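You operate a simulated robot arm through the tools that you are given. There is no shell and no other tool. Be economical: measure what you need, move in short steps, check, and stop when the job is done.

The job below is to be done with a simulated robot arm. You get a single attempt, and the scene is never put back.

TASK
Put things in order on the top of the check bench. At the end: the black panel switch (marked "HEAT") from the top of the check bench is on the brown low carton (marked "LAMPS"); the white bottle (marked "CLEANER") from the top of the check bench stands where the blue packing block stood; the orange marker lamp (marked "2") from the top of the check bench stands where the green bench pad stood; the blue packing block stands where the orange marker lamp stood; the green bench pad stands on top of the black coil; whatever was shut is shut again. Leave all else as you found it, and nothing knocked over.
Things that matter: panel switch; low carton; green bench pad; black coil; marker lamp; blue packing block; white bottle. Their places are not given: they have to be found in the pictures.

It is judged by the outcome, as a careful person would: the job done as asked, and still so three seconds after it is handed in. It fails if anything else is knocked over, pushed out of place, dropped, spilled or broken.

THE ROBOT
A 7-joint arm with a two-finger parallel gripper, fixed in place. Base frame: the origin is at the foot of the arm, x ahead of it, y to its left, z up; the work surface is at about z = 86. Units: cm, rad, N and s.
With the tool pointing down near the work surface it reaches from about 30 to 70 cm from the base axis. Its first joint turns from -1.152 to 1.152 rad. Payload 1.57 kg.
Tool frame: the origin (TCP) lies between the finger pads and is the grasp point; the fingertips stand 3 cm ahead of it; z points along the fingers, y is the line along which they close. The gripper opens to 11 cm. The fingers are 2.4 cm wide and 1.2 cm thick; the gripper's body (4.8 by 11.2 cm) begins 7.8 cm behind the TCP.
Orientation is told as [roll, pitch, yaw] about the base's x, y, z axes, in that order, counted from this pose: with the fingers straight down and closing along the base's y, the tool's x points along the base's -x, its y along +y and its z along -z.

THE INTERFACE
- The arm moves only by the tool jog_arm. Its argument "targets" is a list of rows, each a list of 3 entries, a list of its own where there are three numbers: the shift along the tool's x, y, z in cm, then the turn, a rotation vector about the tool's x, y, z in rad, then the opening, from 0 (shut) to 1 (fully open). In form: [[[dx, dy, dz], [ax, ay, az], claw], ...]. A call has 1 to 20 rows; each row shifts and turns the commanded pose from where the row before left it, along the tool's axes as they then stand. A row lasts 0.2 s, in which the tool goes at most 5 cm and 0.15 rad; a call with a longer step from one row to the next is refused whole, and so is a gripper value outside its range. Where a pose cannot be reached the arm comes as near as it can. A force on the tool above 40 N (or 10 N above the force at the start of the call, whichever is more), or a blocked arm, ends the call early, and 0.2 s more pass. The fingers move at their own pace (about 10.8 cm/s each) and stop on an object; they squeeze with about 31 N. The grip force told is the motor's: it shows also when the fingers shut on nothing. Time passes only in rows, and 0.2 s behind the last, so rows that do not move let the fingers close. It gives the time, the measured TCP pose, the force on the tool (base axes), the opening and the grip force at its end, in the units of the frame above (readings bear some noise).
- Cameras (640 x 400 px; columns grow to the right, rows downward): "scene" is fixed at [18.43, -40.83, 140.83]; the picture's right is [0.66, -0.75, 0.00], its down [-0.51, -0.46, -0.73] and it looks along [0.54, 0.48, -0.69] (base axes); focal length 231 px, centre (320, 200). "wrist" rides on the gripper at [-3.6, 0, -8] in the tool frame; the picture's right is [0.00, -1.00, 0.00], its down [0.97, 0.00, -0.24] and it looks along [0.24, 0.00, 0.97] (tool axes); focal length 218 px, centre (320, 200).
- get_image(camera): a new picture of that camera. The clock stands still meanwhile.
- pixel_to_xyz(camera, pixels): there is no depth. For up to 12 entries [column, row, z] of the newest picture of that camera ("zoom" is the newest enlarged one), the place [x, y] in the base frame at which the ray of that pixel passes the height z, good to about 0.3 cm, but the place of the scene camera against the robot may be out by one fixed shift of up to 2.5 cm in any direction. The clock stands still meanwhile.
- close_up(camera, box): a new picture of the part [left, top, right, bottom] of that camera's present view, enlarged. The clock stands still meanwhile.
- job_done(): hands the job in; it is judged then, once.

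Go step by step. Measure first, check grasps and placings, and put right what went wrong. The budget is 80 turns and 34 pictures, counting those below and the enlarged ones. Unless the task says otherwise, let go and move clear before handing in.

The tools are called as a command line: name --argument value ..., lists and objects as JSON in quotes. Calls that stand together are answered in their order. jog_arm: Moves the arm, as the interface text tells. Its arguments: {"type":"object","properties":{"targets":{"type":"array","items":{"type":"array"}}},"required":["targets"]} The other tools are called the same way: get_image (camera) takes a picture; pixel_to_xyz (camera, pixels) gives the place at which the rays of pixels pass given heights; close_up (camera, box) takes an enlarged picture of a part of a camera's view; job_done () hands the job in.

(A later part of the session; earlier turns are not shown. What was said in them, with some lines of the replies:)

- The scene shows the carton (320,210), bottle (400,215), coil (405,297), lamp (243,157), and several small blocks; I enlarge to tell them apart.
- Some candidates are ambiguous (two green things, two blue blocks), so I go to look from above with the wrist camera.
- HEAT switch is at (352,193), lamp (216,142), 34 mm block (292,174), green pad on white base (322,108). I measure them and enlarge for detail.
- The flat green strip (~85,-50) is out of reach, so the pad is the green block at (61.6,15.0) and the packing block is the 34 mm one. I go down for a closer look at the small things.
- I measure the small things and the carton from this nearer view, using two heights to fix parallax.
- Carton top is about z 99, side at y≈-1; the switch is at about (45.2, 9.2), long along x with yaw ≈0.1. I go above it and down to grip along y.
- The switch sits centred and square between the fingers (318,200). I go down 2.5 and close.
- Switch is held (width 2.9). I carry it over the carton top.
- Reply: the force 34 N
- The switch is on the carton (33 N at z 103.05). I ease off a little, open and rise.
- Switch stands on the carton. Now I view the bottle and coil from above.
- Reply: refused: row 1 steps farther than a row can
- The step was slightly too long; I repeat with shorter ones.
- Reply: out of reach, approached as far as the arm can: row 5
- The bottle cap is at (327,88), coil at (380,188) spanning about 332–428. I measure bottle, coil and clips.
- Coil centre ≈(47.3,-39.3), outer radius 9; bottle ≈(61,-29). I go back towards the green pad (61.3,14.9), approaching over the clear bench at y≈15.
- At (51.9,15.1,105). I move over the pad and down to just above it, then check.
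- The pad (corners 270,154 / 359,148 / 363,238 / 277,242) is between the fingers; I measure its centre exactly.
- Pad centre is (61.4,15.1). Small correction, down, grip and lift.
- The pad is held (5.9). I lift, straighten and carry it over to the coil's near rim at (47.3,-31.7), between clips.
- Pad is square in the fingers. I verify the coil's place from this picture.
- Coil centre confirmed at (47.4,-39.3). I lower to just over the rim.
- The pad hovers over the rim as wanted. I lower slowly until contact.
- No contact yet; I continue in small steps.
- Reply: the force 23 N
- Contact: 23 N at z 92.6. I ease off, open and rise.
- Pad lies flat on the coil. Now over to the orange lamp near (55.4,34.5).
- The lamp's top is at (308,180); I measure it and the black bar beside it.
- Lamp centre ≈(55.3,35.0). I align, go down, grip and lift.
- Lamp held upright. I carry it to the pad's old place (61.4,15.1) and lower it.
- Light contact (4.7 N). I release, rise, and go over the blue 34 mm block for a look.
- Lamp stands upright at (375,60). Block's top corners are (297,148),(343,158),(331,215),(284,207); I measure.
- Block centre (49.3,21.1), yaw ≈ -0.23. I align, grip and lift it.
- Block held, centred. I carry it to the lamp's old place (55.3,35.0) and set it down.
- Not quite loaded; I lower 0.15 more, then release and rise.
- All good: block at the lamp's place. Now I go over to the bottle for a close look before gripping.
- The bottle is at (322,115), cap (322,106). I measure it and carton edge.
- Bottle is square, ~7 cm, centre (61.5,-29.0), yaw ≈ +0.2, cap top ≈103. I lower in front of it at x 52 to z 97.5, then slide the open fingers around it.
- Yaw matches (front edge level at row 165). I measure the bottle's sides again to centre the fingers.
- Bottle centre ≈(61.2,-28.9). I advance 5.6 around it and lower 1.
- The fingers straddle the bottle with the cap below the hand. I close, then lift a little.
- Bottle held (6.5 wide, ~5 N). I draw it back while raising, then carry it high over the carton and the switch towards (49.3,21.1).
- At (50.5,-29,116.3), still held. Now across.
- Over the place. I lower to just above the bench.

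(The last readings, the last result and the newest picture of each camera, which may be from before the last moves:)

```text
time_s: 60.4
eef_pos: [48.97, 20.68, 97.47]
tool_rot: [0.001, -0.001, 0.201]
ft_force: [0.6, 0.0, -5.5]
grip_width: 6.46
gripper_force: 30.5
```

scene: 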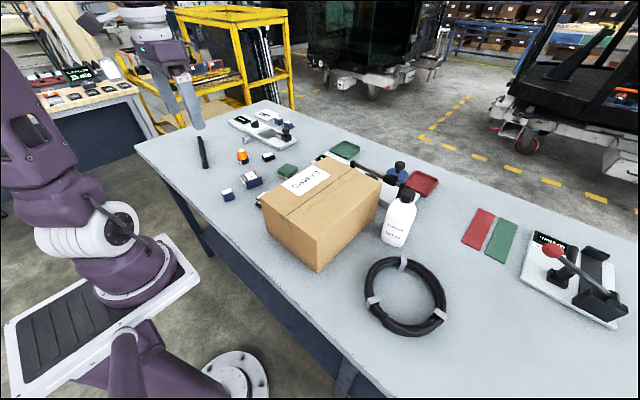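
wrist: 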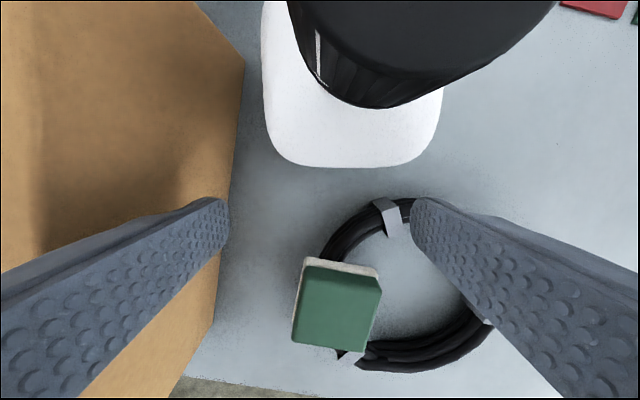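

Still hanging (−5.5 N) at 97.5. I take slow steps to contact.

jog_arm --targets '[[[0, 0, 0.2], [0, 0, 0], 0], [[0, 0, 0.2], [0, 0, 0], 0], [[0, 0, 0.1], [0, 0, 0], 0], [[0, 0, 0], [0, 0, 0], 0]]'

```text
time_s: 61.4
eef_pos: [49.05, 20.86, 96.9]
tool_rot: [0.0, 0.0, 0.201]
ft_force: [0.6, 0.3, -5.4]
grip_width: 6.51
gripper_force: 31.1
```

jog_arm --targets '[[[0, 0, 0.1], [0, 0, 0], 0], [[0, 0, 0.1], [0, 0, 0], 0], [[0, 0, 0], [0, 0, 0], 0]]'

```text
time_s: 62.2
eef_pos: [49.02, 21.12, 96.7]
tool_rot: [0.0, -0.002, 0.201]
ft_force: [-6.5, -2.2, 16.4]
grip_width: 6.49
gripper_force: 31.0
```

Contact felt (16 N). I ease off, open and rise straight up, then check.

jog_arm --targets '[[[0, 0, -0.1], [0, 0, 0], 0], [[0, 0, 0], [0, 0, 0], 0.7], [[0, 0, 0], [0, 0, 0], 0.85], [[0, 0, 0], [0, 0, 0], 0.85], [[0, 0, -2], [0, 0, 0], 0.85], [[0, 0, -4], [0, 0, 0], 0.85], [[0, 0, -4], [0, 0, 0], 0.85], [[0, 0, -4.5], [0, 0, 0], 0.85], [[0, 0, -4.5], [0, 0, 0], 1], [[3, 0, -3], [0, 0, 0.1], 1], [[3, 0, 0], [0, 0, 0.1], 1], [[3, 0, 0], [0, 0, 0], 1], [[0, 0, 0], [0, 0, 0], 1]]'

get_image --camera "scene"

get_image --camera "wrist"

```text
time_s: 65.0
eef_pos: [39.91, 19.82, 118.65]
tool_rot: [0.0, 0.0, 0.0]
ft_force: [0.7, -0.7, 0.8]
grip_width: 10.97
gripper_force: 0.1
```

```text
2 pictures are left
```

scene: 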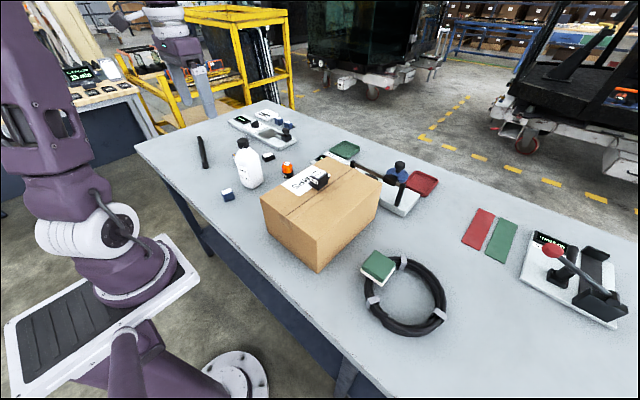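

```text
1 pictures are left
```

wrist: 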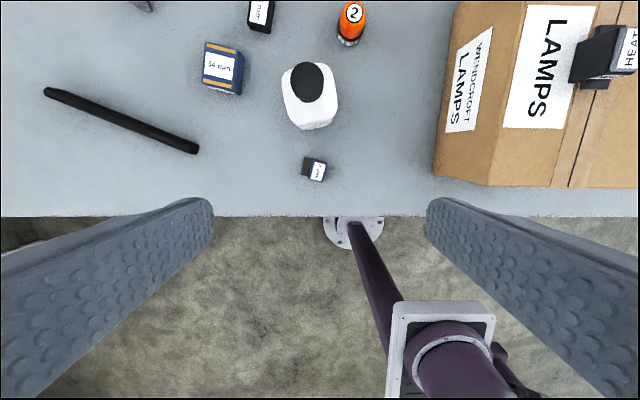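

Every item is in its place and upright in the pictures: bottle (248,170), lamp (288,170), pad on coil (377,267), switch on carton (318,180), and the blue block at (222,68) in the wrist view. The arm is clear, so I hand in.

job_done

```text
The job is handed in.
```

I finished all five moves and handed the job in. The last pictures showed everything upright and nothing else disturbed.

- **Switch:** the HEAT switch is on top of the LAMPS carton.
- **Bottle:** the CLEANER bottle stands where the blue packing block was.
- **Lamp:** orange lamp 2 stands where the green bench pad was.
- **Blue block:** it stands where the lamp was. I took the block marked "34 mm" to be the packing block, since there are other blue blocks on the bench.
- **Green pad:** it lies flat on the rim of the black coil. I took the small green block to be the bench pad, because the flat green strip is out of the arm's reach.

Nothing was opened, so nothing needed shutting.
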